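You operate a simulated robot arm through the tools that you are given. There is no shell and no other tool. Be economical: measure what you need, move in short steps, check, and stop when the job is done.

You are at the controls of a simulated robot arm. One attempt, no reset.

Task
Shut the right cabinet door. Fetch the blue brush and set it on the top of the right motor box. Put the blue tin on the top of the blue chest away on the upper shelf of the grey shelving. Open the bottom blue drawer, take the blue tape roll from there and leave it on top of the white pipe tee, then shut the drawer. Take the brown-banded bag on the middle island bench top and put it away on the long island bench top. Pull the sorting bench door open. Any order will do. Set down upright: blue tin, brown-banded bag.
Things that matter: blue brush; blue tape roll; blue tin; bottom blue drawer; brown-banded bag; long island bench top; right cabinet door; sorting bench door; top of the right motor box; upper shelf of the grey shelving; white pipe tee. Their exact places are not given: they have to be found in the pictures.

Only the result counts: the job must be done as asked and must still hold three seconds after the hand-in. Knocking over, shifting, dropping, spilling or breaking anything else fails it.

Robot
A 6-joint arm with a fingered hand on a trunk, on a base that drives. Base frame: it is fixed to the floor where the robot stands at the start and does not move with it; the origin is under the middle of the robot, x ahead of it, y to its left, z up. Lengths are in m, angles in rad, forces in N, time in s.
With the tool pointing down near the work surface it reaches from about 0.1 to 0.68 m from the robot's upright axis, wherever it stands. Its first joint turns from -2.897 to 2.897 rad. Places, roughly: blue brush (10x5x5 cm) [-3.4, -6.5, 0.8]; blue tape roll (7x7x4 cm) [-3, -9.3, 0.3]; blue tin (8x8x9 cm) [-3.2, -9.1, 1]; bottom blue drawer [-3.1, -9.2, 0.3]; brown-banded bag (11x8x13 cm) [-5.9, -2, 0.8]; long island bench top [-2.9, 1.6, 0.8]; right cabinet door [5.1, 0.1, 0.9]; sorting bench door [-4.8, 2.6, 0.4]; top of the right motor box (17x34 cm) [-3.08, -6.34, 0.48]; upper shelf of the grey shelving [-5.5, -7.8, 1.3]; white pipe tee (11x8x5 cm) [-3.5, -8.9, 0.9]. Payload 4 kg.
The TCP is the grasp point between the finger pads, 0.026 m short of the fingertips. In the tool frame z runs along the fingers and y along their closing line. Largest opening 0.148 m; the body of the gripper starts 0.073 m behind the TCP. The gripper is a hand of 3 fingers: y runs from the thumb to the fingers, the wrist lies at [0, 0, -0.239] in the tool frame, and closing takes about 1.5 s.
Orientation is told as [roll, pitch, yaw] about the base's x, y, z axes, in that order, counted from this pose: with the fingers straight down and closing along the base's y, the tool's x points along the base's -x, its y along +y and its z along -z.

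Tools
- The arm moves only by the tool apply_moves. Its argument "moves" is a list of rows, each a list of 6 numbers: the shift along the base's x, y, z in cm, then the turn, a rotation vector about the base's x, y, z in rad. In form: [[dx, dy, dz, rx, ry, rz], ...]. A call has 1 to 12 rows; each row shifts and turns the commanded pose from where the row before left it. "gripper" is the closure, from 0 (fully open) to 1 (shut), set as the call begins (left out, the last holds). Rows are played at 5 a second. More than 0.05 m and 0.15 rad between two rows, or a gripper value outside its range, and nothing of the call is played. Where a pose cannot be reached the arm comes as near as it can. A force on the tool above 40 N (or 10 N above the force at the start of the call, whichever is more), or a blocked arm, ends the call early, and 0.2 s more pass. Each finger travels about 0.153 m/s and halts on what it meets, pressing with about 21 N; the grip force reading is that of the motor and also rises with nothing between the fingers. The clock runs only during rows and for 0.2 s after the last one: add rows that do not move to give the fingers time. It gives the time, the measured TCP pose, the force on the tool (base axes), the opening and the grip force at its end, in the units of the frame above (readings bear some noise), with the torque about the TCP (base axes, N m) and any sound that the robot's microphone picked up, and new pictures: "pictures" is both (left out), scene, wrist or none.
- Cameras (640 x 400 px; columns grow to the right, rows downward): "scene" is now at [0.0333, 0.1642, 1.398]; the picture's right is [0.02, -1.00, 0.00], its down [-0.22, -0.00, -0.97] and it looks along [0.97, 0.02, -0.22] (base axes); focal length 288 px, centre (320, 200). "wrist" rides on the gripper at [0.068, -0.039, -0.09] in the tool frame; the picture's right is [0.50, 0.87, 0.00], its down [-0.65, 0.38, -0.65] and it looks along [-0.57, 0.33, 0.76] (tool axes); focal length 222 px, centre (320, 200).
- move_column(by): slides the trunk up (or, below 0, down) by that many m; the arm and the scene camera ride with it, the base frame stays. It gives what a move gives, with no picture.
- roll_base(legs): drives the robot by 1 to 6 legs, each [ahead, left, turn to the left] in m, m and rad, along the robot's own axes; the way and the turn of a leg run together, so that a leg with both is an arc; at most 1.5 m and 3.142 rad a leg. The arm and the cameras ride along, it lands a little off, and it stops where it bumps. It gives what a move gives, and a new picture of the scene camera.
- curl_fingers(finger1, finger2, thumb_bend): sets how far each is bent, from 0 (flat) to 1 (curled in); at 0.3 the hand is open as for a grip, at 0.7 the pads meet at the TCP. One left out holds its place. A second passes; each finger stops where it meets its share of the squeeze, and holds until it gets a number again. A gripper value or a shape takes the hand back. It gives what a move gives, with no picture; readings hold the bend of each and the force on the fingers (four entries, about 0 where the hand has none), thumb and palm.
- hand_shape(shape): the hand has 3 fingers and takes this shape, open, in about a second: jaw (thumb against the fingers, like two jaws); tri (thumb and two fingers); tip (a fingertip pinch); poke (one finger out to press); point (the index stretched); flat (the hand flat); cup (the hand cupped); fist (a fist). The gripper value then closes the fingers along that shape, each until it touches; the sizes above hold for jaw. It gives what a move gives, with no picture.
- aim_head(pan, tilt): turns the head with the scene camera to pan (to the left, within 2.705 rad either way) and tilt (down, from -0.506 to 1.204), counted from straight ahead of the robot. It gives what a move gives, and a new picture of the scene camera.
- point_at(camera, pixels): for up to 12 pixels [column, row] of the newest picture of that camera ("zoom" is the newest enlarged one), the place [x, y, z] in the base frame of the surface seen there, good to about 0.003 m. It takes no simulated time.
- zoom(camera, box): a new picture of the part [left, top, right, bottom] of that camera's present view, enlarged. It takes no simulated time.
- close_job(): hands the job in; it is judged then, once.

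Work in short steps. Measure before you move; look again where a grasp or a placing could have gone wrong, and mend it. You have 124 turns and 260 pictures in all, those below and enlarged ones among them. Open the gripper and draw the arm clear of the work before you hand the job in, unless the task says otherwise.

The tools are called after "Request:" as a command line: name --pt "numbers of a row" for each row, then --argument value for the rest, lists and objects as JSON in quotes. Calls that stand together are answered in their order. apply_moves: Moves the arm, as the interface text tells. Its arguments: {"type":"object","properties":{"moves":{"type":"array","items":{"type":"array","items":{"type":"number"}}},"gripper":{"type":"number"},"pictures":{"type":"string","enum":["both","scene","wrist","none"]}},"required":["moves"]} The other tools are called the same way: move_column (by) slides the trunk up or down; hand_shape (shape) gives the hand a shape; curl_fingers (finger1, finger2, thumb_bend) moves the fingers one by one; roll_base (legs) drives the base; aim_head (pan, tilt) turns the head that bears the scene camera; point_at (camera, pixels) gives the place of the surface under pixels of a picture; zoom (camera, box) takes an enlarged picture of a part of a camera's view; close_job () hands the job in.

At the start:

```text
t: 0.0
position: [0.4697, 0.1439, 1.1643]
tcp_rot: [0.001, 0.0, -0.001]
contact_force: [0.3, 0.6, 0.4]
wrist_torque: [-0.03, 0.05, 0.0]
gripper_width: 0.148
grip_force: 0.0
shape: jaw
bend: [0.3, 0.3, 0.3]
finger forces: [0.1, 0.0, 0.0, 0.0, 0.0, 0.0]
trunk travel left (down, up): [-0.305, 0.285]
robot x, y, heading: [0.0038, -0.0009, 0.002]
head pan, tilt: [0.017, 0.227]
```

scene: 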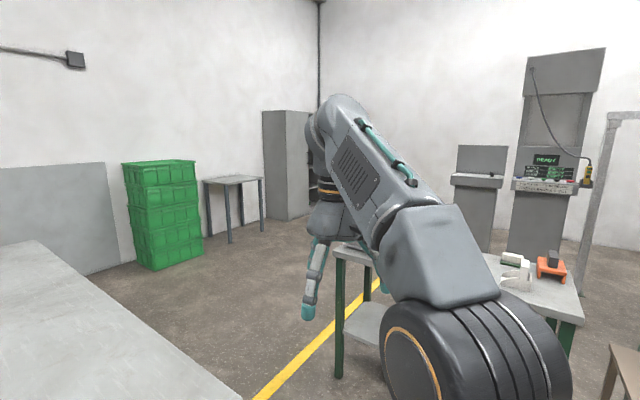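
wrist: 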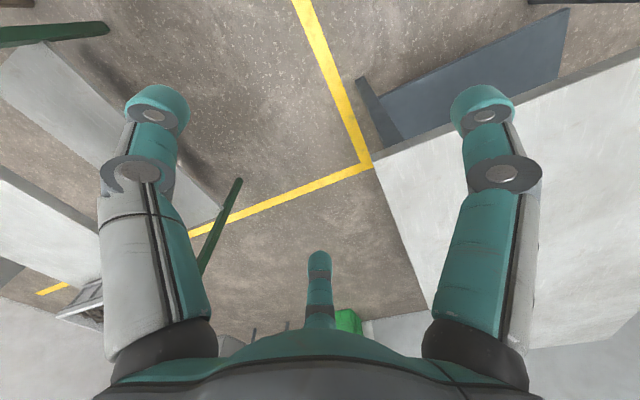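

I see the cabinet around (290,165), partly hidden by the arm. First I look around by panning the head.

Request:
zoom --camera "scene" --box '[180, 80, 360, 260]'

Request:
point_at --camera "scene" --pixels '[[266, 115], [288, 115], [308, 115], [287, 218], [264, 212], [200, 300], [240, 399], [345, 375], [337, 260], [560, 330], [230, 240], [180, 265]]'

Request:
aim_head --pan 1.4 --tilt 0.3

Request:
aim_head --pan 2.6 --tilt 0.3

Request:
aim_head --pan -1.4 --tilt 0.3

Request:
aim_head --pan -2.6 --tilt 0.3

```text
2.22 times, centred on (270, 170) of scene
```

zoom: 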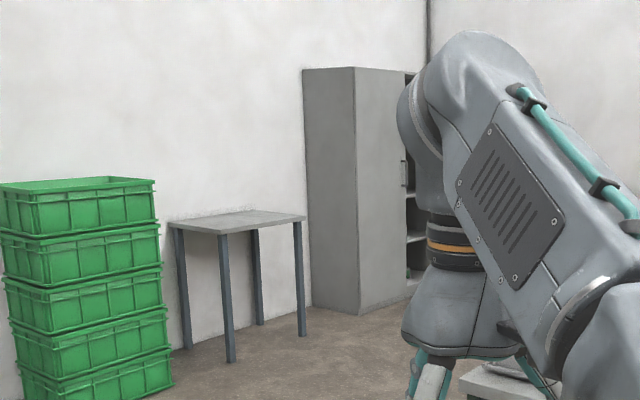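

```text
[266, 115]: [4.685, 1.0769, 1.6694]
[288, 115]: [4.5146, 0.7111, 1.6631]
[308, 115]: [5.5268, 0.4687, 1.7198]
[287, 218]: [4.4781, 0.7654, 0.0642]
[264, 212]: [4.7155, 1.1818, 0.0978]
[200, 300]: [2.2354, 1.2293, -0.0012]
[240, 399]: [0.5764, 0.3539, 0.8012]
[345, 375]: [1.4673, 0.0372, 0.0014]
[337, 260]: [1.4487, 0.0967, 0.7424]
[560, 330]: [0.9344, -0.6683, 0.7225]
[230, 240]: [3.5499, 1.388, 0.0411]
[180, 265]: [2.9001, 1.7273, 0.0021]
```

```text
t: 1.5
position: [0.4696, 0.144, 1.1637]
tcp_rot: [0.002, 0.0, -0.001]
contact_force: [-0.7, 0.6, 0.8]
wrist_torque: [0.02, 0.02, 0.01]
gripper_width: 0.148
grip_force: 0.1
shape: jaw
bend: [0.3, 0.3, 0.3]
finger forces: [0.0, 0.0, 0.0, 0.0, 0.0, 0.1]
trunk travel left (down, up): [-0.305, 0.285]
robot x, y, heading: [0.0066, -0.0034, -0.002]
head pan, tilt: [1.4, 0.3]
```

scene: 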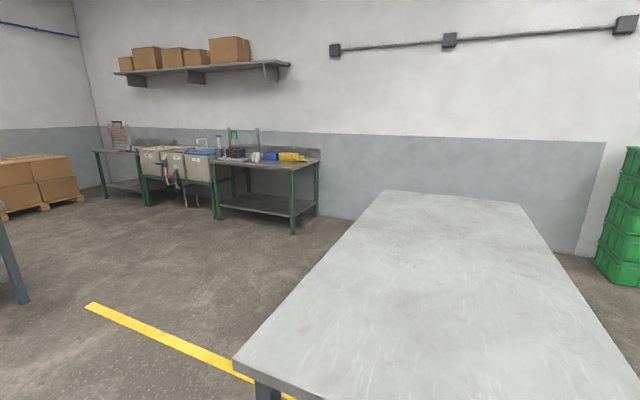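

```text
t: 2.9
position: [0.4701, 0.1437, 1.1623]
tcp_rot: [0.002, -0.001, -0.001]
contact_force: [-0.3, 0.7, 0.5]
wrist_torque: [-0.01, 0.03, 0.01]
gripper_width: 0.1477
grip_force: 0.0
shape: jaw
bend: [0.3, 0.3, 0.3]
finger forces: [0.0, 0.0, 0.0, 0.1, 0.0, 0.1]
trunk travel left (down, up): [-0.305, 0.285]
robot x, y, heading: [0.0004, 0.0011, -0.0]
head pan, tilt: [2.601, 0.3]
```

scene: 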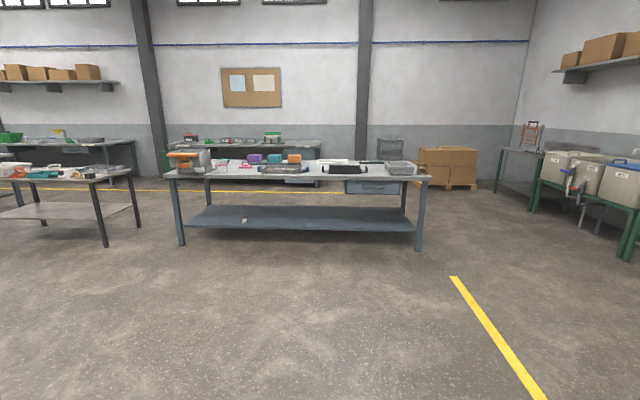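

```text
t: 6.2
position: [0.4682, 0.1427, 1.164]
tcp_rot: [0.001, 0.0, -0.003]
contact_force: [0.2, 0.1, -0.5]
wrist_torque: [0.0, 0.01, 0.01]
gripper_width: 0.1479
grip_force: 0.1
shape: jaw
bend: [0.3, 0.3, 0.3]
finger forces: [0.0, 0.1, 0.0, 0.0, 0.0, 0.1]
trunk travel left (down, up): [-0.305, 0.285]
robot x, y, heading: [-0.0001, 0.0001, 0.001]
head pan, tilt: [-1.4, 0.3]
```

scene: 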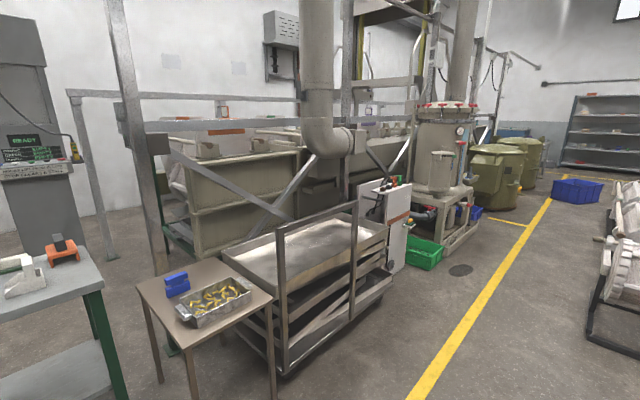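

```text
t: 7.6
position: [0.4689, 0.1445, 1.1642]
tcp_rot: [0.002, -0.002, -0.002]
contact_force: [0.4, 0.1, 0.3]
wrist_torque: [0.03, 0.03, 0.0]
gripper_width: 0.1477
grip_force: 0.0
shape: jaw
bend: [0.3, 0.3, 0.3]
finger forces: [0.0, 0.1, 0.0, 0.0, 0.0, 0.1]
trunk travel left (down, up): [-0.305, 0.285]
robot x, y, heading: [0.002, -0.0005, 0.004]
head pan, tilt: [-2.601, 0.3]
```

scene: 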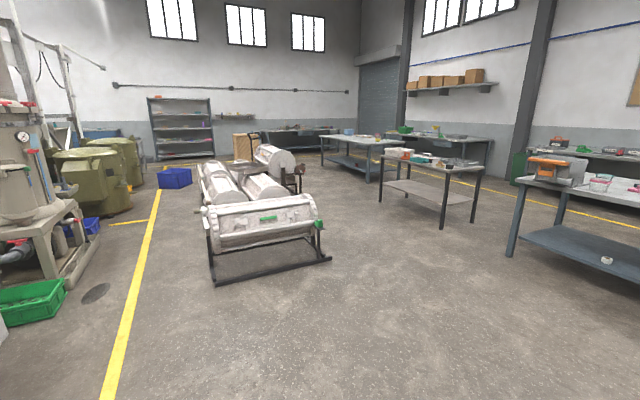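

I now look at the gap ahead between the big bench (left) and the green-legged table (right), to plan the drive to the cabinet.

Request:
aim_head --pan 0.5 --tilt 0.6

Request:
point_at --camera "scene" --pixels '[[320, 390], [320, 330], [250, 250], [400, 150], [450, 200], [320, 120], [200, 120], [400, 250], [500, 100], [420, 300], [150, 330], [360, 60]]'

Request:
aim_head --pan -0.6 --tilt 0.5

Request:
point_at --camera "scene" --pixels '[[320, 390], [320, 330], [250, 250], [400, 150], [450, 200], [320, 120], [200, 120], [400, 250], [500, 100], [420, 300], [500, 330], [600, 200]]'

```text
t: 10.3
position: [0.4686, 0.1438, 1.1642]
tcp_rot: [0.002, 0.0, -0.003]
contact_force: [-0.4, 0.3, -0.1]
wrist_torque: [0.0, 0.01, 0.0]
gripper_width: 0.148
grip_force: 0.0
shape: jaw
bend: [0.3, 0.3, 0.3]
finger forces: [0.1, 0.1, 0.0, 0.0, 0.0, 0.0]
trunk travel left (down, up): [-0.305, 0.285]
robot x, y, heading: [-0.0019, 0.0018, 0.001]
head pan, tilt: [0.499, 0.6]
```

scene: 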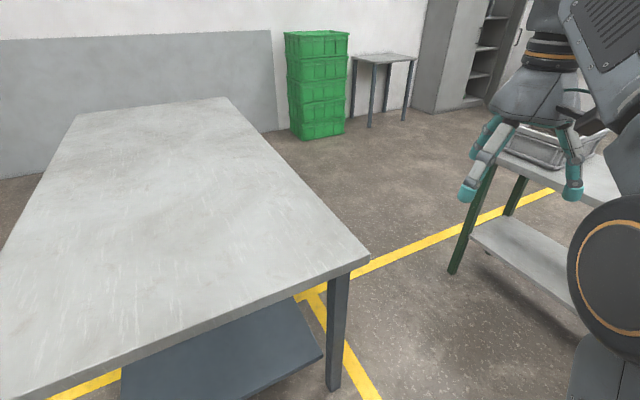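

```text
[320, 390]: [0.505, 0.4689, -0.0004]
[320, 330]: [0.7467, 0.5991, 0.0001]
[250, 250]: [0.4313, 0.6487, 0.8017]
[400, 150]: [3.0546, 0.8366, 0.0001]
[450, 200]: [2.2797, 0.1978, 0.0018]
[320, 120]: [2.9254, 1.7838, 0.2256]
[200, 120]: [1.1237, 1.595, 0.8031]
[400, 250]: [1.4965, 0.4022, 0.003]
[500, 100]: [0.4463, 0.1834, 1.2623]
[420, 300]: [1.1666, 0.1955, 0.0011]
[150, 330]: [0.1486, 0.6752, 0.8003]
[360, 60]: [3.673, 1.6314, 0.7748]
```

```text
t: 11.6
position: [0.469, 0.1446, 1.1637]
tcp_rot: [0.002, 0.001, -0.001]
contact_force: [-0.2, -0.5, 0.0]
wrist_torque: [-0.02, 0.05, -0.01]
gripper_width: 0.1479
grip_force: 0.0
shape: jaw
bend: [0.3, 0.3, 0.3]
finger forces: [0.1, 0.0, 0.1, 0.0, 0.0, 0.1]
trunk travel left (down, up): [-0.305, 0.285]
robot x, y, heading: [0.0013, 0.0004, 0.001]
head pan, tilt: [-0.6, 0.499]
```

scene: 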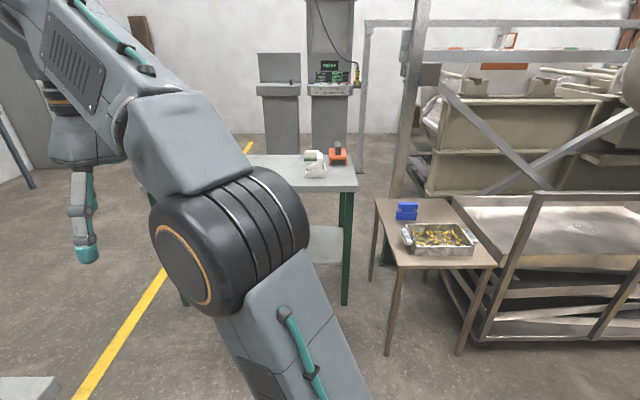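

```text
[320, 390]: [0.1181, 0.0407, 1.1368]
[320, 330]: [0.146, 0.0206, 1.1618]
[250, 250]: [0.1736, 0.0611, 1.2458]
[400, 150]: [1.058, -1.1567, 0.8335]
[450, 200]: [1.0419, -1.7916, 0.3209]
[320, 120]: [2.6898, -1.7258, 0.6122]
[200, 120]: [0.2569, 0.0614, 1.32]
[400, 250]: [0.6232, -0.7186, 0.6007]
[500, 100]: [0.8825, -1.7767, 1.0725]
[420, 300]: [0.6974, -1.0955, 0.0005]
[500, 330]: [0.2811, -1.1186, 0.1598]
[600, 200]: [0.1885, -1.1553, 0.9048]
```

Now I check the robot's own footprint and the bench extent by looking steeply down.

Request:
aim_head --pan 0.4 --tilt 1.2

Request:
point_at --camera "scene" --pixels '[[320, 30], [320, 120], [400, 30], [250, 60], [320, 200], [400, 200], [450, 150], [320, 280], [200, 30], [200, 200], [360, 340], [450, 60]]'

Request:
aim_head --pan 1.5 --tilt 0.6

Request:
point_at --camera "scene" --pixels '[[320, 390], [200, 330], [120, 300], [270, 130], [300, 120], [450, 120], [500, 150], [560, 250], [600, 350], [150, 200], [250, 60], [500, 60]]'

```text
t: 12.9
position: [0.4696, 0.1436, 1.1649]
tcp_rot: [0.002, -0.002, -0.002]
contact_force: [0.7, 0.3, 0.0]
wrist_torque: [0.03, 0.0, 0.01]
gripper_width: 0.1479
grip_force: 0.2
shape: jaw
bend: [0.3, 0.3, 0.3]
finger forces: [0.1, 0.0, 0.0, 0.0, 0.0, 0.0]
trunk travel left (down, up): [-0.305, 0.285]
robot x, y, heading: [0.0014, -0.0002, 0.003]
head pan, tilt: [0.4, 1.201]
```

scene: 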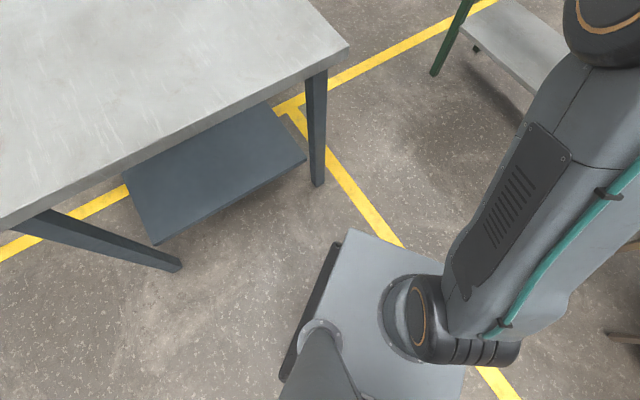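

```text
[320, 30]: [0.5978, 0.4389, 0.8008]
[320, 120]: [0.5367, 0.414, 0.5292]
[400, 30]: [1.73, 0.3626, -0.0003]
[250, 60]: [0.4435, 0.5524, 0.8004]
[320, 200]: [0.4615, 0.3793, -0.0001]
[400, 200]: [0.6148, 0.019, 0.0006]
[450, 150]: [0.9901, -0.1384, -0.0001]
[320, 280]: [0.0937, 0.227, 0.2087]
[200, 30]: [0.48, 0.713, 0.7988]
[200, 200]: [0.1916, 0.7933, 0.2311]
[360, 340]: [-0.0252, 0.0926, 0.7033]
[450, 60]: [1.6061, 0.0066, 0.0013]
```

```text
t: 14.2
position: [0.4699, 0.1431, 1.1646]
tcp_rot: [0.003, 0.001, -0.002]
contact_force: [0.0, -0.3, -0.4]
wrist_torque: [0.01, 0.0, -0.04]
gripper_width: 0.1482
grip_force: 0.0
shape: jaw
bend: [0.3, 0.3, 0.3]
finger forces: [0.0, 0.1, 0.0, 0.0, 0.1, 0.1]
trunk travel left (down, up): [-0.305, 0.285]
robot x, y, heading: [0.0011, 0.0012, 0.003]
head pan, tilt: [1.499, 0.6]
```

scene: 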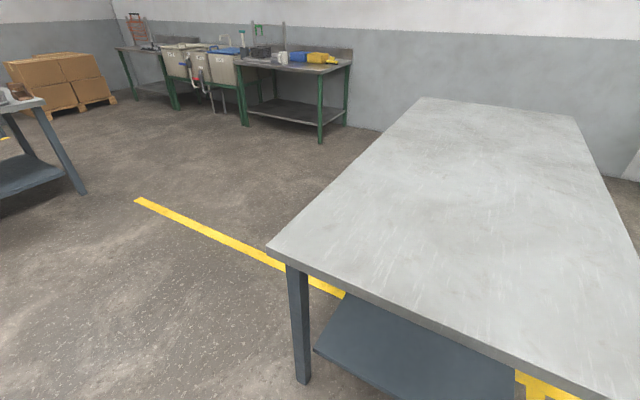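

```text
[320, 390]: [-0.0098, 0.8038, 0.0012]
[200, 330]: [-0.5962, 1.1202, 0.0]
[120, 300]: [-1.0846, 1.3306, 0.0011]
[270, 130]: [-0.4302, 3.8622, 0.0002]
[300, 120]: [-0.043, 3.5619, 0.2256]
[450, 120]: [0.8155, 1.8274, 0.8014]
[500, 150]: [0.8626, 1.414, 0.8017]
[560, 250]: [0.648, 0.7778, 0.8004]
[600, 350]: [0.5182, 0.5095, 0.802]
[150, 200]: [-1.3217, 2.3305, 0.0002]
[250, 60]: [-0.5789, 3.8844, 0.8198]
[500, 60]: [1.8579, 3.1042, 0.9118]
```

The base is about ±0.23 m; the gap between bench corner (0.64,0.40) and table corner (1.45,0.10) is ~0.86 m. I drive through aligned with the room (heading about -0.44).

Request:
roll_base --legs '[[0, 0, -0.44], [0.79, 0.317, 0], [0.03, 0.4, 0], [0.02, 0.67, 0], [1.0, 0.1, 0]]'

Request:
aim_head --pan 0.45 --tilt 0.25

```text
t: 30.1
position: [2.7711, 0.4787, 1.1645]
tcp_rot: [0.001, -0.003, -0.428]
contact_force: [0.4, -0.1, 0.2]
wrist_torque: [-0.02, 0.01, 0.0]
gripper_width: 0.1479
grip_force: 0.0
shape: jaw
bend: [0.3, 0.3, 0.3]
finger forces: [0.1, 0.1, 0.0, 0.1, 0.0, 0.0]
trunk travel left (down, up): [-0.305, 0.285]
robot x, y, heading: [2.287, 0.5389, -0.431]
head pan, tilt: [1.499, 0.6]
```

scene: 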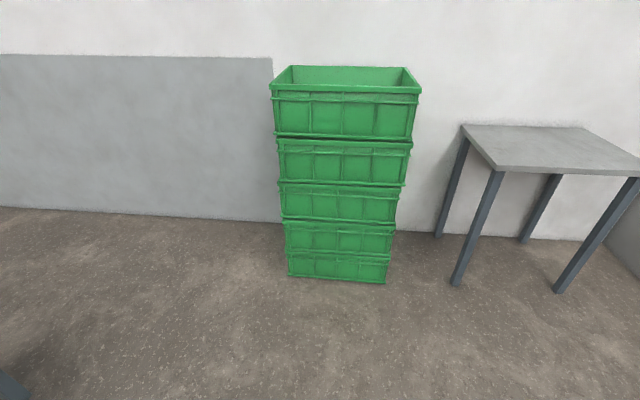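

```text
t: 31.4
position: [2.7718, 0.4794, 1.1635]
tcp_rot: [0.002, 0.0, -0.429]
contact_force: [-0.5, 0.3, 0.7]
wrist_torque: [-0.01, -0.01, 0.0]
gripper_width: 0.148
grip_force: 0.1
shape: jaw
bend: [0.3, 0.3, 0.3]
finger forces: [0.1, 0.0, 0.0, 0.0, 0.0, 0.1]
trunk travel left (down, up): [-0.305, 0.285]
robot x, y, heading: [2.2902, 0.5416, -0.43]
head pan, tilt: [0.45, 0.25]
```

scene: 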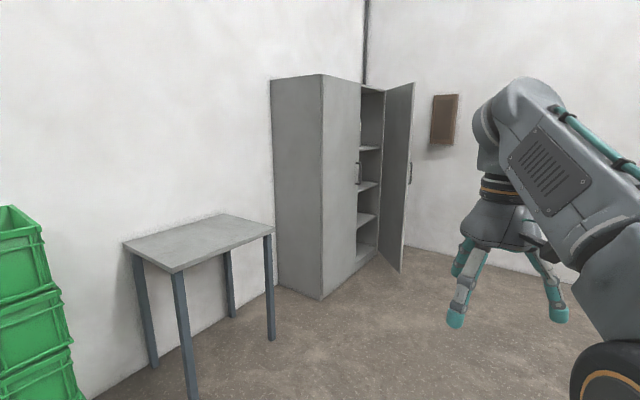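

The right door is open (385-413, 85-270), hinge on its far side. I measure the door and cabinet.

Request:
point_at --camera "scene" --pixels '[[324, 90], [356, 100], [324, 280], [352, 272], [275, 100], [388, 120], [409, 120], [388, 240], [402, 260], [409, 172], [360, 172], [372, 140]]'

Request:
zoom --camera "scene" --box '[310, 60, 450, 290]'

```text
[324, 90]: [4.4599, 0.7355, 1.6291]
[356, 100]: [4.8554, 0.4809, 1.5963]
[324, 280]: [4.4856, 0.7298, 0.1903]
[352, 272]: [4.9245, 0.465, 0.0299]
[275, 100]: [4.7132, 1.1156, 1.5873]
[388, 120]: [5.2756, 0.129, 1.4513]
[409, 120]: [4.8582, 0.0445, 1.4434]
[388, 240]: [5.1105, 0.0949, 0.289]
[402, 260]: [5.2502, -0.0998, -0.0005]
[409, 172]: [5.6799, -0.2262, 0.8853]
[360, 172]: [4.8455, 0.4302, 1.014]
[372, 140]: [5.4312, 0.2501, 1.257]
```

```text
1.74 times, centred on (380, 175) of scene
```

zoom: 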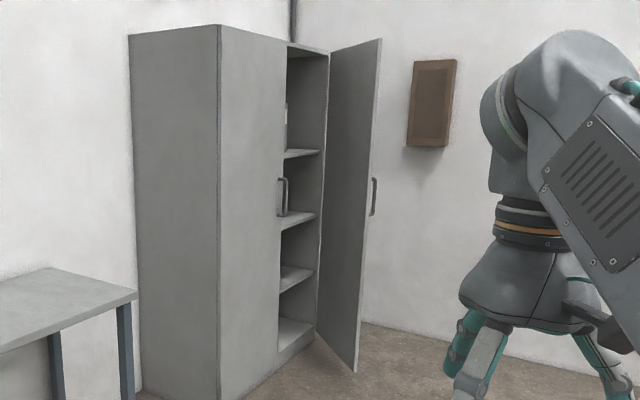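

Door: hinge ≈(5.28,0.17), free edge ≈(4.85,0.04), about 47° open; cabinet front runs at about -33°. I tuck the arm, close the fingers, and drive to the front of the cabinet from the outer side of the door.

Request:
apply_moves --pt "-3.8 -1.4 0 0 0 0" --pt "-3.8 -1.4 0 0 0 0" --pt "-3.8 -1.4 0 0 0 0" --pt "-3.8 -1.4 0 0 0 0" --pt "-3.8 -1.4 0 0 0 0" --gripper 1 --pictures "none"

Request:
roll_base --legs '[[1.12, -0.03, 0], [1.12, -0.03, 0], [0, 0, 1.43]]'

Request:
aim_head --pan -0.3 --tilt 0.3

```text
t: 32.6
position: [2.5815, 0.4113, 1.1644]
tcp_rot: [0.001, -0.001, -0.427]
contact_force: [0.0, -0.1, -0.4]
wrist_torque: [0.03, 0.04, -0.02]
gripper_width: 0.0
grip_force: 20.7
shape: jaw
bend: [0.7, 0.7, 0.7]
finger forces: [0.1, 0.1, 0.0, 0.0, 0.0, 0.1]
trunk travel left (down, up): [-0.305, 0.285]
robot x, y, heading: [2.2873, 0.5447, -0.427]
head pan, tilt: [0.45, 0.25]
```

```text
t: 47.2
position: [4.476, -0.2161, 1.164]
tcp_rot: [0.001, 0.0, 0.989]
contact_force: [-0.2, 0.1, 0.2]
wrist_torque: [0.0, 0.04, 0.01]
gripper_width: 0.0
grip_force: 20.5
shape: jaw
bend: [0.7, 0.7, 0.7]
finger forces: [0.0, 0.0, 0.0, 0.0, 0.0, 0.0]
trunk travel left (down, up): [-0.305, 0.285]
robot x, y, heading: [4.304, -0.4866, 0.99]
head pan, tilt: [0.45, 0.25]
```

scene: 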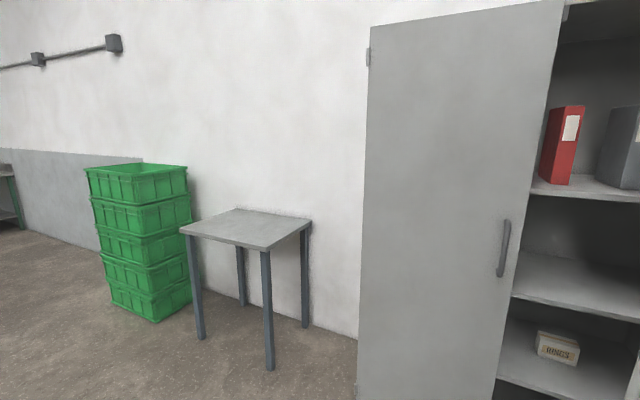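

```text
t: 48.4
position: [4.4763, -0.2175, 1.1645]
tcp_rot: [0.002, -0.001, 0.99]
contact_force: [0.7, 0.5, -0.2]
wrist_torque: [0.01, -0.02, -0.04]
gripper_width: 0.0
grip_force: 21.1
shape: jaw
bend: [0.7, 0.7, 0.7]
finger forces: [0.0, 0.0, 0.1, 0.0, 0.1, 0.0]
trunk travel left (down, up): [-0.305, 0.285]
robot x, y, heading: [4.3021, -0.4921, 0.989]
head pan, tilt: [-0.3, 0.3]
```

scene: 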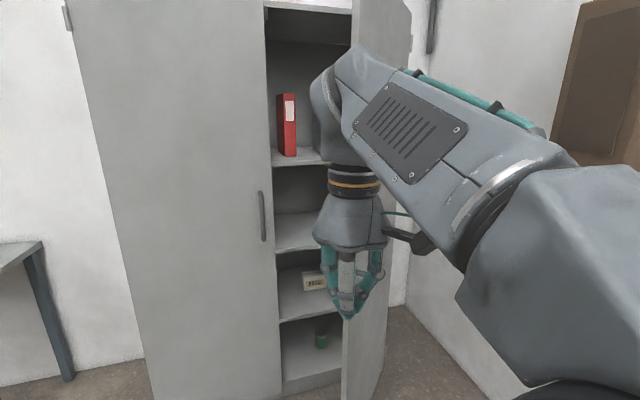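

I remeasure the door's edges and faces from here.

Request:
point_at --camera "scene" --pixels '[[344, 375], [356, 15], [372, 30], [408, 30], [368, 370], [382, 340], [270, 60], [263, 215], [345, 360], [400, 60], [550, 120], [430, 320]]'

Request:
zoom --camera "scene" --box '[300, 200, 440, 400]'

```text
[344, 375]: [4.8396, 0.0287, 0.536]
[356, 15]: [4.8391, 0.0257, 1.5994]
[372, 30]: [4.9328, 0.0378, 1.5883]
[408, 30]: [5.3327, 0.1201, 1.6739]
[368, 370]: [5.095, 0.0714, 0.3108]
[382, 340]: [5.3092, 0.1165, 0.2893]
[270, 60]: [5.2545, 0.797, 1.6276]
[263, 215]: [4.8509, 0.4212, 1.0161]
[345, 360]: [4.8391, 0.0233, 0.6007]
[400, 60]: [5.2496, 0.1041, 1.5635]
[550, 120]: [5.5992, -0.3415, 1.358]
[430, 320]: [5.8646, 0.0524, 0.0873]
```

```text
2.00 times, centred on (370, 300) of scene
```

zoom: 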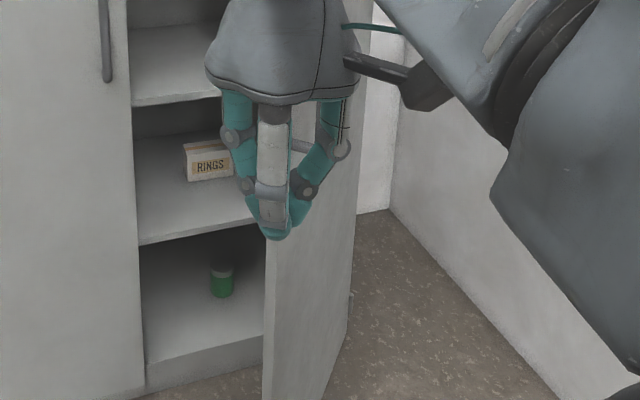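

Door outer face runs (4.84,0.03)→(5.33,0.12). I shift the base so the hand is just outside the free end, then push with the arm.

Request:
roll_base --legs '[[0.343, -0.309, 0]]'

Request:
apply_moves --pt "0.4 3 0 0 0 0" --pt "0.2 3 0 0 0 0" --pt "0.2 3 0 0 0 0" --pt "0.2 3 0 0 0 0" --pt "0.4 3 0 0 0 0" --pt "0.4 3 0 0 0 0" --pt "0.5 3 0 0 0 0" --pt "0.5 3 0 0 0 0" --pictures "scene"

```text
t: 51.1
position: [4.9199, -0.0966, 1.1648]
tcp_rot: [0.002, -0.003, 0.986]
contact_force: [-0.4, -0.3, -0.6]
wrist_torque: [0.02, -0.01, 0.0]
gripper_width: 0.0
grip_force: 21.0
shape: jaw
bend: [0.7, 0.7, 0.7]
finger forces: [0.1, 0.1, 0.1, 0.1, 0.1, 0.1]
trunk travel left (down, up): [-0.305, 0.285]
robot x, y, heading: [4.7451, -0.3657, 0.988]
head pan, tilt: [-0.3, 0.3]
```

scene: 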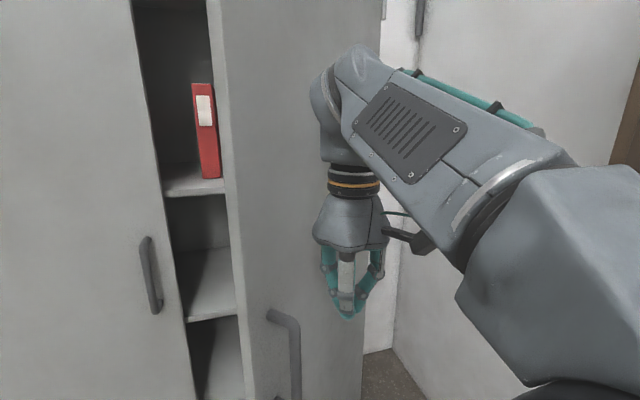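

```text
t: 52.9
position: [4.9415, 0.1271, 1.1445]
tcp_rot: [0.001, -0.004, 0.986]
contact_force: [0.4, -0.9, 0.2]
wrist_torque: [0.0, 0.01, -0.04]
gripper_width: 0.0
grip_force: 21.3
shape: jaw
bend: [0.7, 0.7, 0.7]
finger forces: [0.0, 0.0, 0.0, 0.0, 0.1, 0.0]
out of reach, approached as far as the arm can: row 7, 8
trunk travel left (down, up): [-0.305, 0.285]
robot x, y, heading: [4.7432, -0.3677, 0.988]
head pan, tilt: [-0.3, 0.3]
```

scene: 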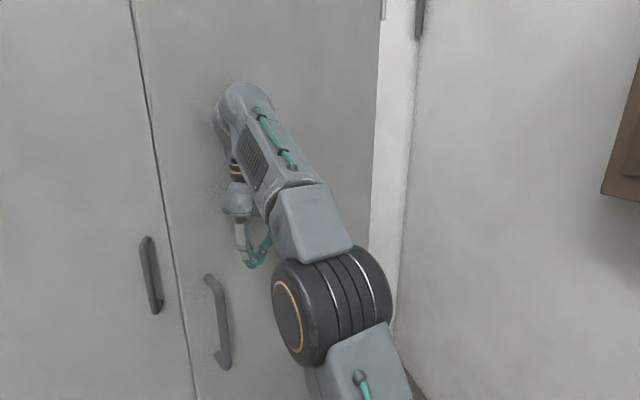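

The door is almost closed and the arm is at its reach limit; I drive ahead gently to press it home.

Request:
roll_base --legs '[[0.06, 0, 0]]'

Request:
point_at --camera "scene" --pixels '[[120, 60], [120, 200], [180, 100], [210, 380], [300, 60], [350, 60]]'

```text
t: 53.9
position: [4.9745, 0.1792, 1.1451]
tcp_rot: [0.003, -0.004, 0.987]
contact_force: [-0.6, 0.3, -1.5]
wrist_torque: [0.05, -0.04, 0.01]
gripper_width: 0.0
grip_force: 20.5
shape: jaw
bend: [0.7, 0.7, 0.7]
finger forces: [0.1, 0.0, 0.1, 0.0, 0.0, 0.0]
trunk travel left (down, up): [-0.305, 0.285]
robot x, y, heading: [4.777, -0.3197, 0.99]
head pan, tilt: [-0.3, 0.3]
```

scene: 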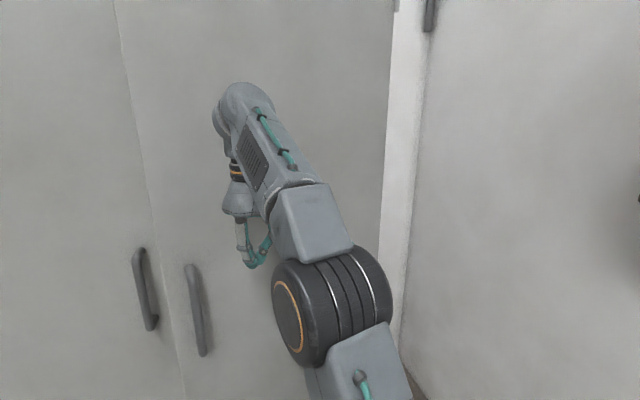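

```text
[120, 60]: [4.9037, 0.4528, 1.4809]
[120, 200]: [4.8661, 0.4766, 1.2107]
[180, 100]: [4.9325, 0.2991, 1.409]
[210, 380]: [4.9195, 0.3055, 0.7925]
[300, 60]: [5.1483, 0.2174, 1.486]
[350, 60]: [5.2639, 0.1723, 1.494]
```

Right door face is still ~0.1 m proud at its free edge; I push on by another 0.1 m.

Request:
roll_base --legs '[[0.1, 0.02, 0]]'

Request:
point_at --camera "scene" --pixels '[[100, 60], [90, 200], [180, 100], [200, 350], [300, 60], [350, 60]]'

```text
t: 55.0
position: [5.0133, 0.2734, 1.1452]
tcp_rot: [0.003, -0.003, 0.988]
contact_force: [-0.2, 0.7, -0.3]
wrist_torque: [0.03, 0.01, 0.02]
gripper_width: 0.0001
grip_force: 21.4
shape: jaw
bend: [0.7, 0.7, 0.7]
finger forces: [0.0, 0.1, 0.0, 0.0, 0.1, 0.1]
trunk travel left (down, up): [-0.305, 0.285]
robot x, y, heading: [4.8171, -0.2212, 0.987]
head pan, tilt: [-0.3, 0.3]
```

scene: 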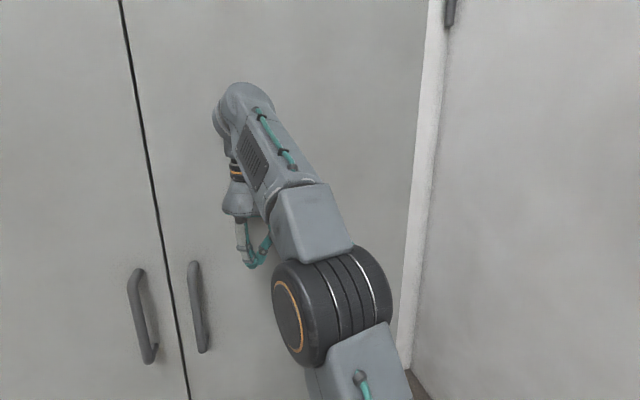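

```text
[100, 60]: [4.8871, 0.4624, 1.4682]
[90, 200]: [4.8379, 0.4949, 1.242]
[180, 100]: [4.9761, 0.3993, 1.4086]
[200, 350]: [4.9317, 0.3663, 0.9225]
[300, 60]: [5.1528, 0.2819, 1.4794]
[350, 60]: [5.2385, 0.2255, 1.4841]
```

Flush now (both doors at the same depth to ~4 mm). A last 2 cm nudge, then I back away.

Request:
roll_base --legs '[[0.02, 0, 0], [-0.35, 0.25, 0]]'

Request:
point_at --camera "scene" --pixels '[[180, 60], [180, 200], [300, 60], [300, 100], [310, 380], [400, 60]]'

```text
t: 58.0
position: [4.632, 0.1388, 1.144]
tcp_rot: [0.002, -0.003, 0.971]
contact_force: [-0.1, -0.1, -0.3]
wrist_torque: [0.0, 0.0, 0.02]
gripper_width: 0.0
grip_force: 20.7
shape: jaw
bend: [0.7, 0.7, 0.7]
finger forces: [0.0, 0.0, 0.0, 0.0, 0.1, 0.0]
trunk travel left (down, up): [-0.305, 0.285]
robot x, y, heading: [4.4272, -0.3525, 0.975]
head pan, tilt: [-0.3, 0.3]
```

scene: 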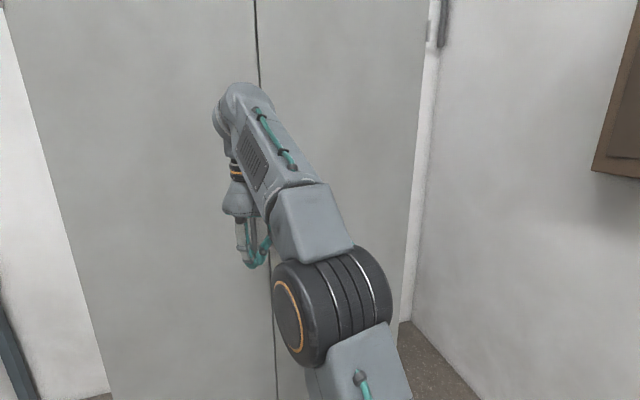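

```text
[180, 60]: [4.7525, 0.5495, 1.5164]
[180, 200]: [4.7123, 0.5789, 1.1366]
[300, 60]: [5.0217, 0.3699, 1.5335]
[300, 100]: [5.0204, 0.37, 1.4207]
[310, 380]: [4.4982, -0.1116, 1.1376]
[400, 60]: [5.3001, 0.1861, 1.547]
```

The right door is flush (depth 3.070–3.073 for both). Now I drive back west through the same gap.

Request:
roll_base --legs '[[0, 0, 1.735], [1.1, 0.03, 0], [1.1, 0.03, 0], [1.1, 0.03, 0]]'

```text
t: 78.4
position: [0.8058, 0.8895, 1.1453]
tcp_rot: [0.003, -0.003, 2.755]
contact_force: [0.0, 0.4, 0.5]
wrist_torque: [0.02, 0.01, -0.02]
gripper_width: 0.0002
grip_force: 21.3
shape: jaw
bend: [0.7, 0.7, 0.7]
finger forces: [0.0, 0.0, 0.1, 0.0, 0.0, 0.0]
trunk travel left (down, up): [-0.305, 0.285]
robot x, y, heading: [1.3306, 0.7887, 2.758]
head pan, tilt: [-0.3, 0.3]
```

scene: 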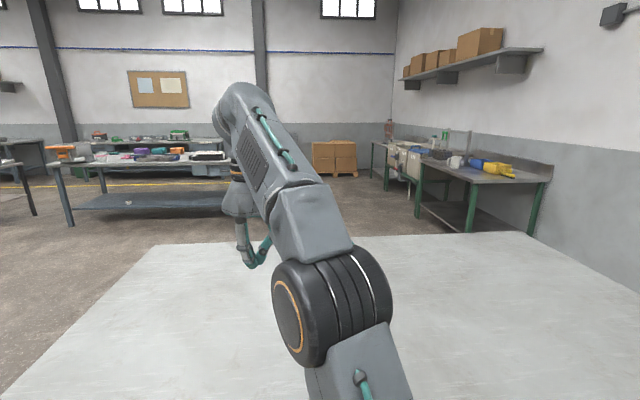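

I continue back through the gap into the open area west of the bench.

Request:
roll_base --legs '[[0.066, 0.586, 0], [0.054, 0.399, 0], [0.818, 0.244, 0], [1.224, 0.171, 0]]'

Request:
aim_head --pan -0.5 --tilt 0.25

Request:
aim_head --pan 0.4 --tilt 0.25

```text
t: 93.7
position: [-1.6796, 0.3823, 1.1448]
tcp_rot: [0.001, -0.003, 2.755]
contact_force: [-0.1, -1.2, 0.0]
wrist_torque: [0.0, -0.02, 0.0]
gripper_width: 0.0
grip_force: 20.5
shape: jaw
bend: [0.7, 0.7, 0.7]
finger forces: [0.1, 0.1, 0.1, 0.1, 0.0, 0.1]
trunk travel left (down, up): [-0.305, 0.285]
robot x, y, heading: [-1.1547, 0.2852, 2.761]
head pan, tilt: [-0.3, 0.3]
```

scene: 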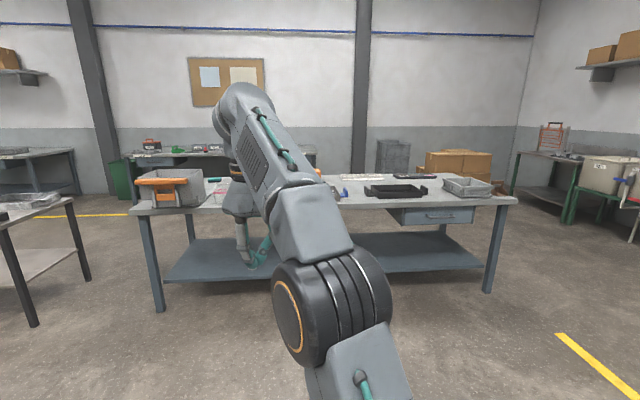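

```text
t: 94.4
position: [-1.6783, 0.3805, 1.1447]
tcp_rot: [0.002, -0.005, 2.756]
contact_force: [-0.6, -0.6, 0.5]
wrist_torque: [0.04, 0.0, 0.02]
gripper_width: 0.0
grip_force: 20.8
shape: jaw
bend: [0.7, 0.7, 0.7]
finger forces: [0.0, 0.0, 0.0, 0.0, 0.1, 0.1]
trunk travel left (down, up): [-0.305, 0.285]
robot x, y, heading: [-1.1575, 0.2847, 2.757]
head pan, tilt: [-0.499, 0.25]
```

scene: 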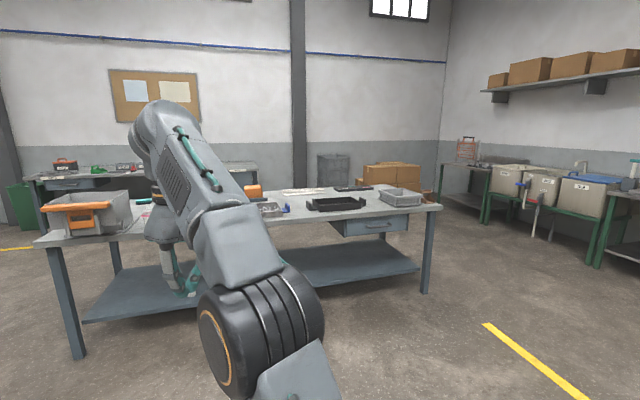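

```text
t: 95.6
position: [-1.6794, 0.3816, 1.1449]
tcp_rot: [0.002, -0.004, 2.756]
contact_force: [0.1, -0.8, 0.0]
wrist_torque: [-0.02, -0.02, -0.01]
gripper_width: 0.0001
grip_force: 20.9
shape: jaw
bend: [0.7, 0.7, 0.7]
finger forces: [0.0, 0.0, 0.1, 0.0, 0.1, 0.0]
trunk travel left (down, up): [-0.305, 0.285]
robot x, y, heading: [-1.1511, 0.2849, 2.757]
head pan, tilt: [0.4, 0.25]
```

scene: 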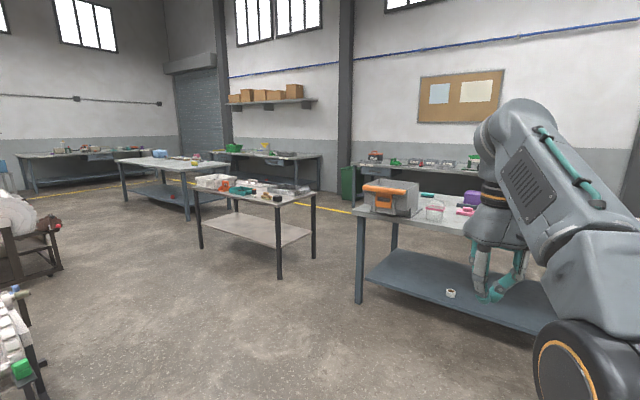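

I measure the long island bench and surroundings.

Request:
point_at --camera "scene" --pixels '[[360, 300], [357, 212], [300, 195], [280, 278], [202, 248], [230, 162], [190, 220], [130, 210], [120, 162], [330, 170], [300, 210], [380, 165]]'

Request:
aim_head --pan -0.45 --tilt 0.35

Request:
point_at --camera "scene" --pixels '[[415, 180], [320, 190], [350, 160], [380, 178], [420, 265], [410, 150], [455, 180], [530, 260], [90, 320], [60, 150], [330, 130], [275, 165]]'

```text
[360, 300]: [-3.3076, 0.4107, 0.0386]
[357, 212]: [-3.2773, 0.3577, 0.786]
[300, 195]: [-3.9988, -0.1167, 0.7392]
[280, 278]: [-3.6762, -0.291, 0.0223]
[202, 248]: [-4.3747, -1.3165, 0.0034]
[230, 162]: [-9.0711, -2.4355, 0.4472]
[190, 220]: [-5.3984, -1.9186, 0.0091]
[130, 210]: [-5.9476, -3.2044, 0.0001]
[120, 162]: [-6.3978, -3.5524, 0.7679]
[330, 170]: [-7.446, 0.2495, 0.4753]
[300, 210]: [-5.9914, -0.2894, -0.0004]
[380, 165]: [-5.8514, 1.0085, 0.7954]
```

```text
t: 96.8
position: [-1.6787, 0.381, 1.1443]
tcp_rot: [0.003, -0.003, 2.756]
contact_force: [0.1, 0.2, 0.1]
wrist_torque: [0.01, 0.0, -0.01]
gripper_width: 0.0001
grip_force: 20.9
shape: jaw
bend: [0.7, 0.7, 0.7]
finger forces: [0.1, 0.0, 0.0, 0.1, 0.0, 0.0]
trunk travel left (down, up): [-0.305, 0.285]
robot x, y, heading: [-1.1539, 0.2857, 2.757]
head pan, tilt: [-0.45, 0.351]
```

scene: 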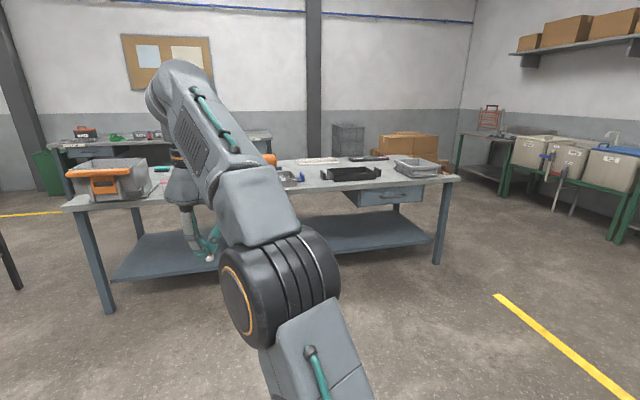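

```text
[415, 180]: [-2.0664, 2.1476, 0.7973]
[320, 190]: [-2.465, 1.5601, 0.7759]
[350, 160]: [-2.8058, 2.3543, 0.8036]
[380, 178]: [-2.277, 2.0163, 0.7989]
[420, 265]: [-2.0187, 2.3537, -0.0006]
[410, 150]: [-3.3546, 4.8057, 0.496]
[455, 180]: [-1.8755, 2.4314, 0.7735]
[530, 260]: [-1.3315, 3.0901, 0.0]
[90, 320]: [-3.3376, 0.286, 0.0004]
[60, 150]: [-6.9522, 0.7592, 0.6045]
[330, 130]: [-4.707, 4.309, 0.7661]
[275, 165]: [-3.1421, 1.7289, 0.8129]
```

I take the wide route around the north end of the long island bench to the passage in front of the sorting bench.

Request:
roll_base --legs '[[0, 0, -0.2], [0.58, -1.0, 0], [0.58, -1.0, 0], [0.85, 0, 0], [0.85, 0, 0], [0.8, 0.83, 0]]'

Request:
aim_head --pan 0.5 --tilt 0.45

```text
t: 122.5
position: [-4.1961, 3.4086, 1.1441]
tcp_rot: [0.002, -0.004, 2.577]
contact_force: [-0.4, -0.3, 0.8]
wrist_torque: [-0.03, 0.0, 0.0]
gripper_width: 0.0
grip_force: 21.0
shape: jaw
bend: [0.7, 0.7, 0.7]
finger forces: [0.0, 0.0, 0.0, 0.1, 0.0, 0.1]
trunk travel left (down, up): [-0.305, 0.285]
robot x, y, heading: [-3.6955, 3.2202, 2.576]
head pan, tilt: [-0.45, 0.351]
```

scene: 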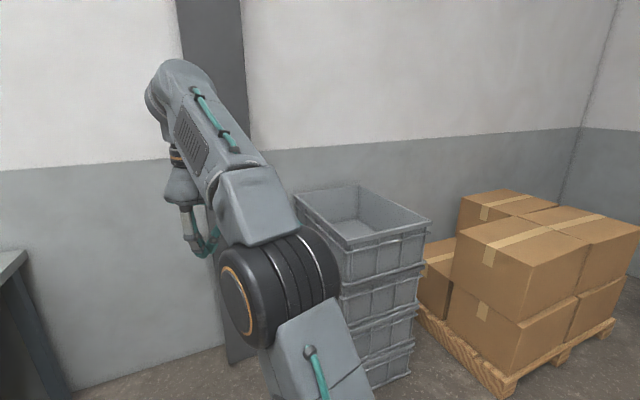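

```text
t: 123.8
position: [-4.1953, 3.4087, 1.1454]
tcp_rot: [0.003, -0.003, 2.576]
contact_force: [-0.1, 0.1, -0.5]
wrist_torque: [-0.01, -0.01, -0.01]
gripper_width: 0.0001
grip_force: 21.3
shape: jaw
bend: [0.7, 0.7, 0.7]
finger forces: [0.0, 0.0, 0.0, 0.0, 0.1, 0.0]
trunk travel left (down, up): [-0.305, 0.285]
robot x, y, heading: [-3.691, 3.2238, 2.582]
head pan, tilt: [0.499, 0.45]
```

scene: 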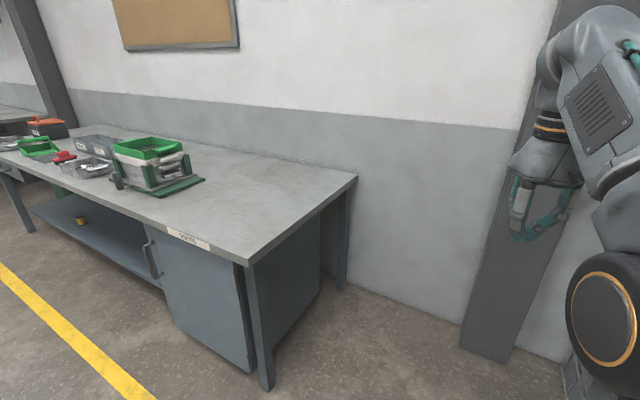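

The sorting bench door is (155-250, 225-370) with a vertical handle at (150,260) on its left side; hinge on the right. I zoom and measure.

Request:
zoom --camera "scene" --box '[120, 200, 280, 400]'

Request:
point_at --camera "scene" --pixels '[[146, 244], [149, 258], [154, 275], [165, 260], [165, 300], [235, 280], [243, 275], [240, 360], [175, 325], [243, 262], [190, 245], [80, 240]]'

```text
2.00 times, centred on (200, 300) of scene
```

zoom: 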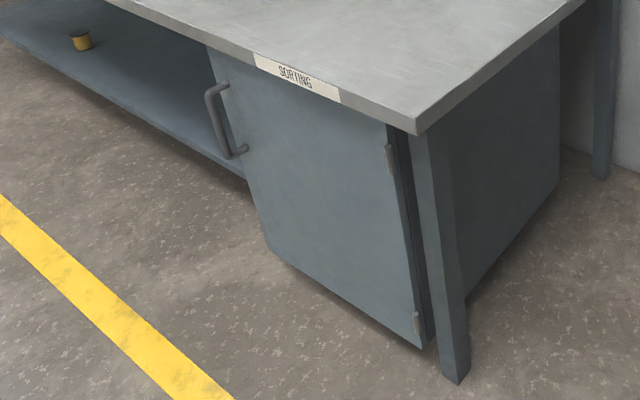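

```text
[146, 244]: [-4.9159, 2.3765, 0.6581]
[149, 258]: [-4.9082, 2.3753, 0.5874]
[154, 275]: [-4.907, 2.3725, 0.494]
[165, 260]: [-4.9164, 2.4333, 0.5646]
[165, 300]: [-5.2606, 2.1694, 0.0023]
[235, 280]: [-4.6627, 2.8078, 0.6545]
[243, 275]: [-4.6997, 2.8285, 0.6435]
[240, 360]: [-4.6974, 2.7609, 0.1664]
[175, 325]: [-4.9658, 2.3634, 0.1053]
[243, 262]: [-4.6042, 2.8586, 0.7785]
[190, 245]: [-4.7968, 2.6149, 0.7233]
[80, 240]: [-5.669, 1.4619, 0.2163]
```

Door plane is at handle bar ≈(-4.91,2.375), z 0.49–0.66, hinge ≈(-4.64,2.84), outward normal (0.83,-0.56). I drive to face it 0.88 m back and 0.28 m left of the handle, and lower the trunk.

Request:
roll_base --legs '[[0, 0, -0.037], [-0.17, 0.835, 0], [-0.17, 0.835, 0]]'

Request:
move_column --by -0.3

```text
t: 132.6
position: [-4.8403, 1.8962, 1.1449]
tcp_rot: [0.003, -0.004, 2.529]
contact_force: [-0.4, -0.1, -0.3]
wrist_torque: [0.0, -0.02, -0.04]
gripper_width: 0.0
grip_force: 20.6
shape: jaw
bend: [0.7, 0.7, 0.7]
finger forces: [0.0, 0.0, 0.0, 0.2, 0.1, 0.1]
trunk travel left (down, up): [-0.305, 0.285]
robot x, y, heading: [-4.3508, 1.6848, 2.529]
head pan, tilt: [0.499, 0.45]
```

scene: 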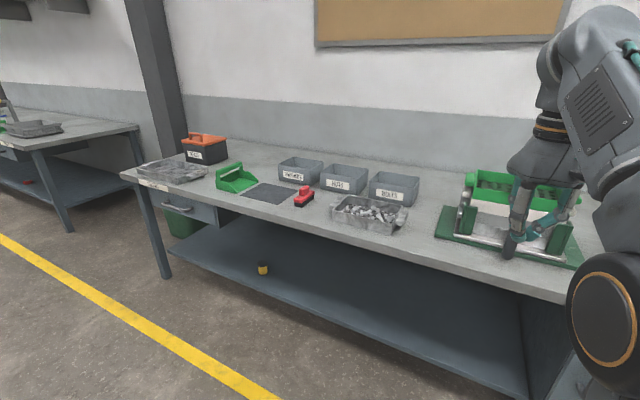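

```text
t: 135.6
position: [-4.84, 1.8952, 0.8446]
tcp_rot: [0.001, -0.003, 2.528]
contact_force: [0.0, 0.2, 0.2]
wrist_torque: [-0.01, -0.04, 0.01]
gripper_width: 0.0002
grip_force: 21.3
shape: jaw
bend: [0.7, 0.7, 0.7]
finger forces: [0.0, 0.0, 0.0, 0.0, 0.0, 0.0]
trunk travel left (down, up): [-0.005, 0.585]
robot x, y, heading: [-4.3528, 1.6814, 2.533]
head pan, tilt: [0.499, 0.45]
```

I now turn the hand horizontal (pointing at the door) while lowering it to the handle height, with the fingers opened.

Request:
apply_moves --pt "0.99 3.24 -2.45 0.0801 0.1183 0" --pt "0.99 3.24 -2.45 0.0801 0.1183 0" --pt "0.99 3.24 -2.45 0.0801 0.1183 0" --pt "0.99 3.24 -2.45 0.0801 0.1183 0" --pt "0.99 3.24 -2.45 0.0801 0.1183 0" --pt "0.99 3.24 -2.45 0.0801 0.1183 0" --pt "0.99 3.24 -2.45 0.0801 0.1183 0" --pt "0.99 3.24 -2.45 0.0801 0.1183 0" --pt "0.99 3.24 -2.45 0.0801 0.1183 0" --pt "0.99 3.24 -2.45 0.0801 0.1183 0" --pt "0.99 3.24 -2.45 0.0801 0.1183 0" --gripper 0 --pictures "wrist"

Request:
aim_head --pan -0.35 --tilt 0.6

```text
t: 138.0
position: [-4.8726, 2.2973, 0.8912]
tcp_rot: [0.297, -1.42, 2.215]
contact_force: [-0.9, -0.5, 0.7]
wrist_torque: [-0.09, -0.05, -0.01]
gripper_width: 0.1483
grip_force: 0.0
shape: jaw
bend: [0.3, 0.3, 0.3]
finger forces: [0.1, 0.0, 0.1, 0.0, 0.0, 0.2]
out of reach, approached as far as the arm can: row 7, 8, 9, 10, 11
trunk travel left (down, up): [-0.005, 0.585]
robot x, y, heading: [-4.3472, 1.6858, 2.532]
head pan, tilt: [0.499, 0.45]
```

wrist: 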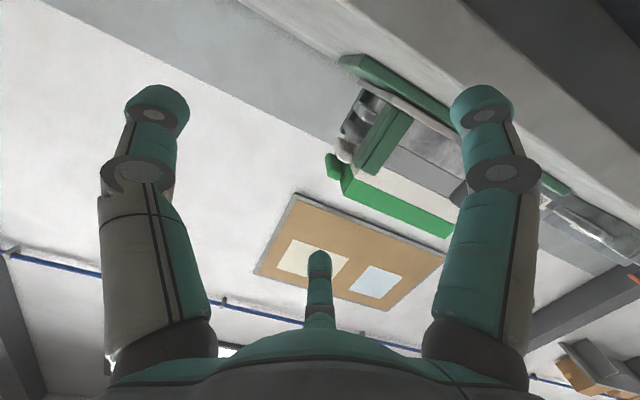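

```text
t: 139.2
position: [-4.871, 2.2984, 0.8901]
tcp_rot: [0.294, -1.418, 2.218]
contact_force: [-0.4, 0.4, 0.5]
wrist_torque: [0.01, -0.02, 0.03]
gripper_width: 0.1482
grip_force: 0.1
shape: jaw
bend: [0.3, 0.3, 0.3]
finger forces: [0.0, 0.0, 0.0, 0.0, 0.0, 0.0]
trunk travel left (down, up): [-0.005, 0.585]
robot x, y, heading: [-4.3488, 1.686, 2.536]
head pan, tilt: [-0.351, 0.6]
```

scene: 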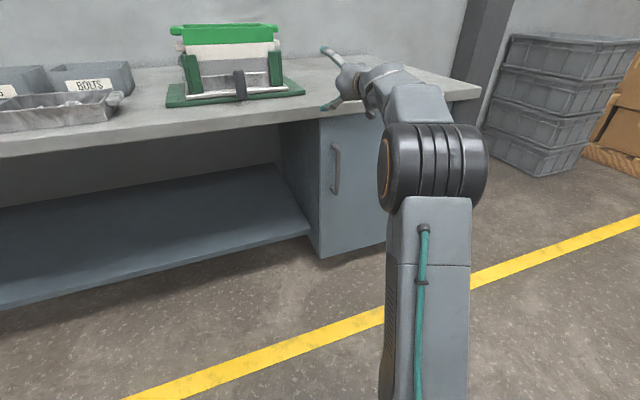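

A horizontal hand cannot get below z≈0.89 here. I pitch back to about 45° downward, which can still straddle the vertical handle, and see where it lands.

Request:
apply_moves --pt "0 0 0 -0.0734 -0.1083 0" --pt "0 0 0 -0.0734 -0.1083 0" --pt "0 0 0 -0.0734 -0.1083 0" --pt "0 0 0 -0.0734 -0.1083 0" --pt "0 0 0 -0.0734 -0.1083 0" --pt "0 0 0 -0.0734 -0.1083 0" --pictures "scene"

```text
t: 140.6
position: [-4.8306, 2.2512, 0.8461]
tcp_rot: [0.007, -0.683, 2.494]
contact_force: [-0.4, 0.8, 0.7]
wrist_torque: [-0.01, 0.03, 0.0]
gripper_width: 0.148
grip_force: 0.1
shape: jaw
bend: [0.3, 0.3, 0.3]
finger forces: [0.0, 0.0, 0.0, 0.0, 0.1, 0.0]
out of reach, approached as far as the arm can: row 4, 5, 6
trunk travel left (down, up): [-0.005, 0.585]
robot x, y, heading: [-4.3499, 1.6882, 2.529]
head pan, tilt: [-0.351, 0.6]
```

scene: 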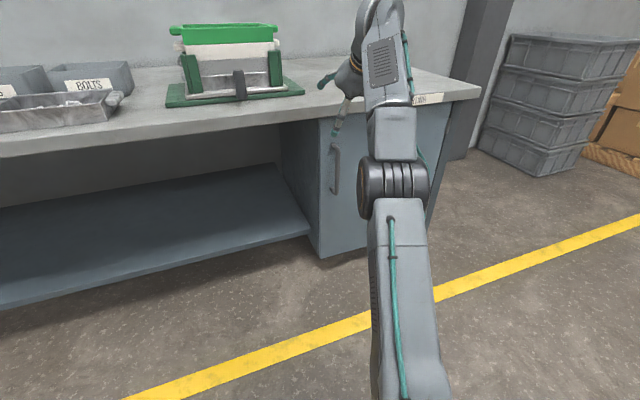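

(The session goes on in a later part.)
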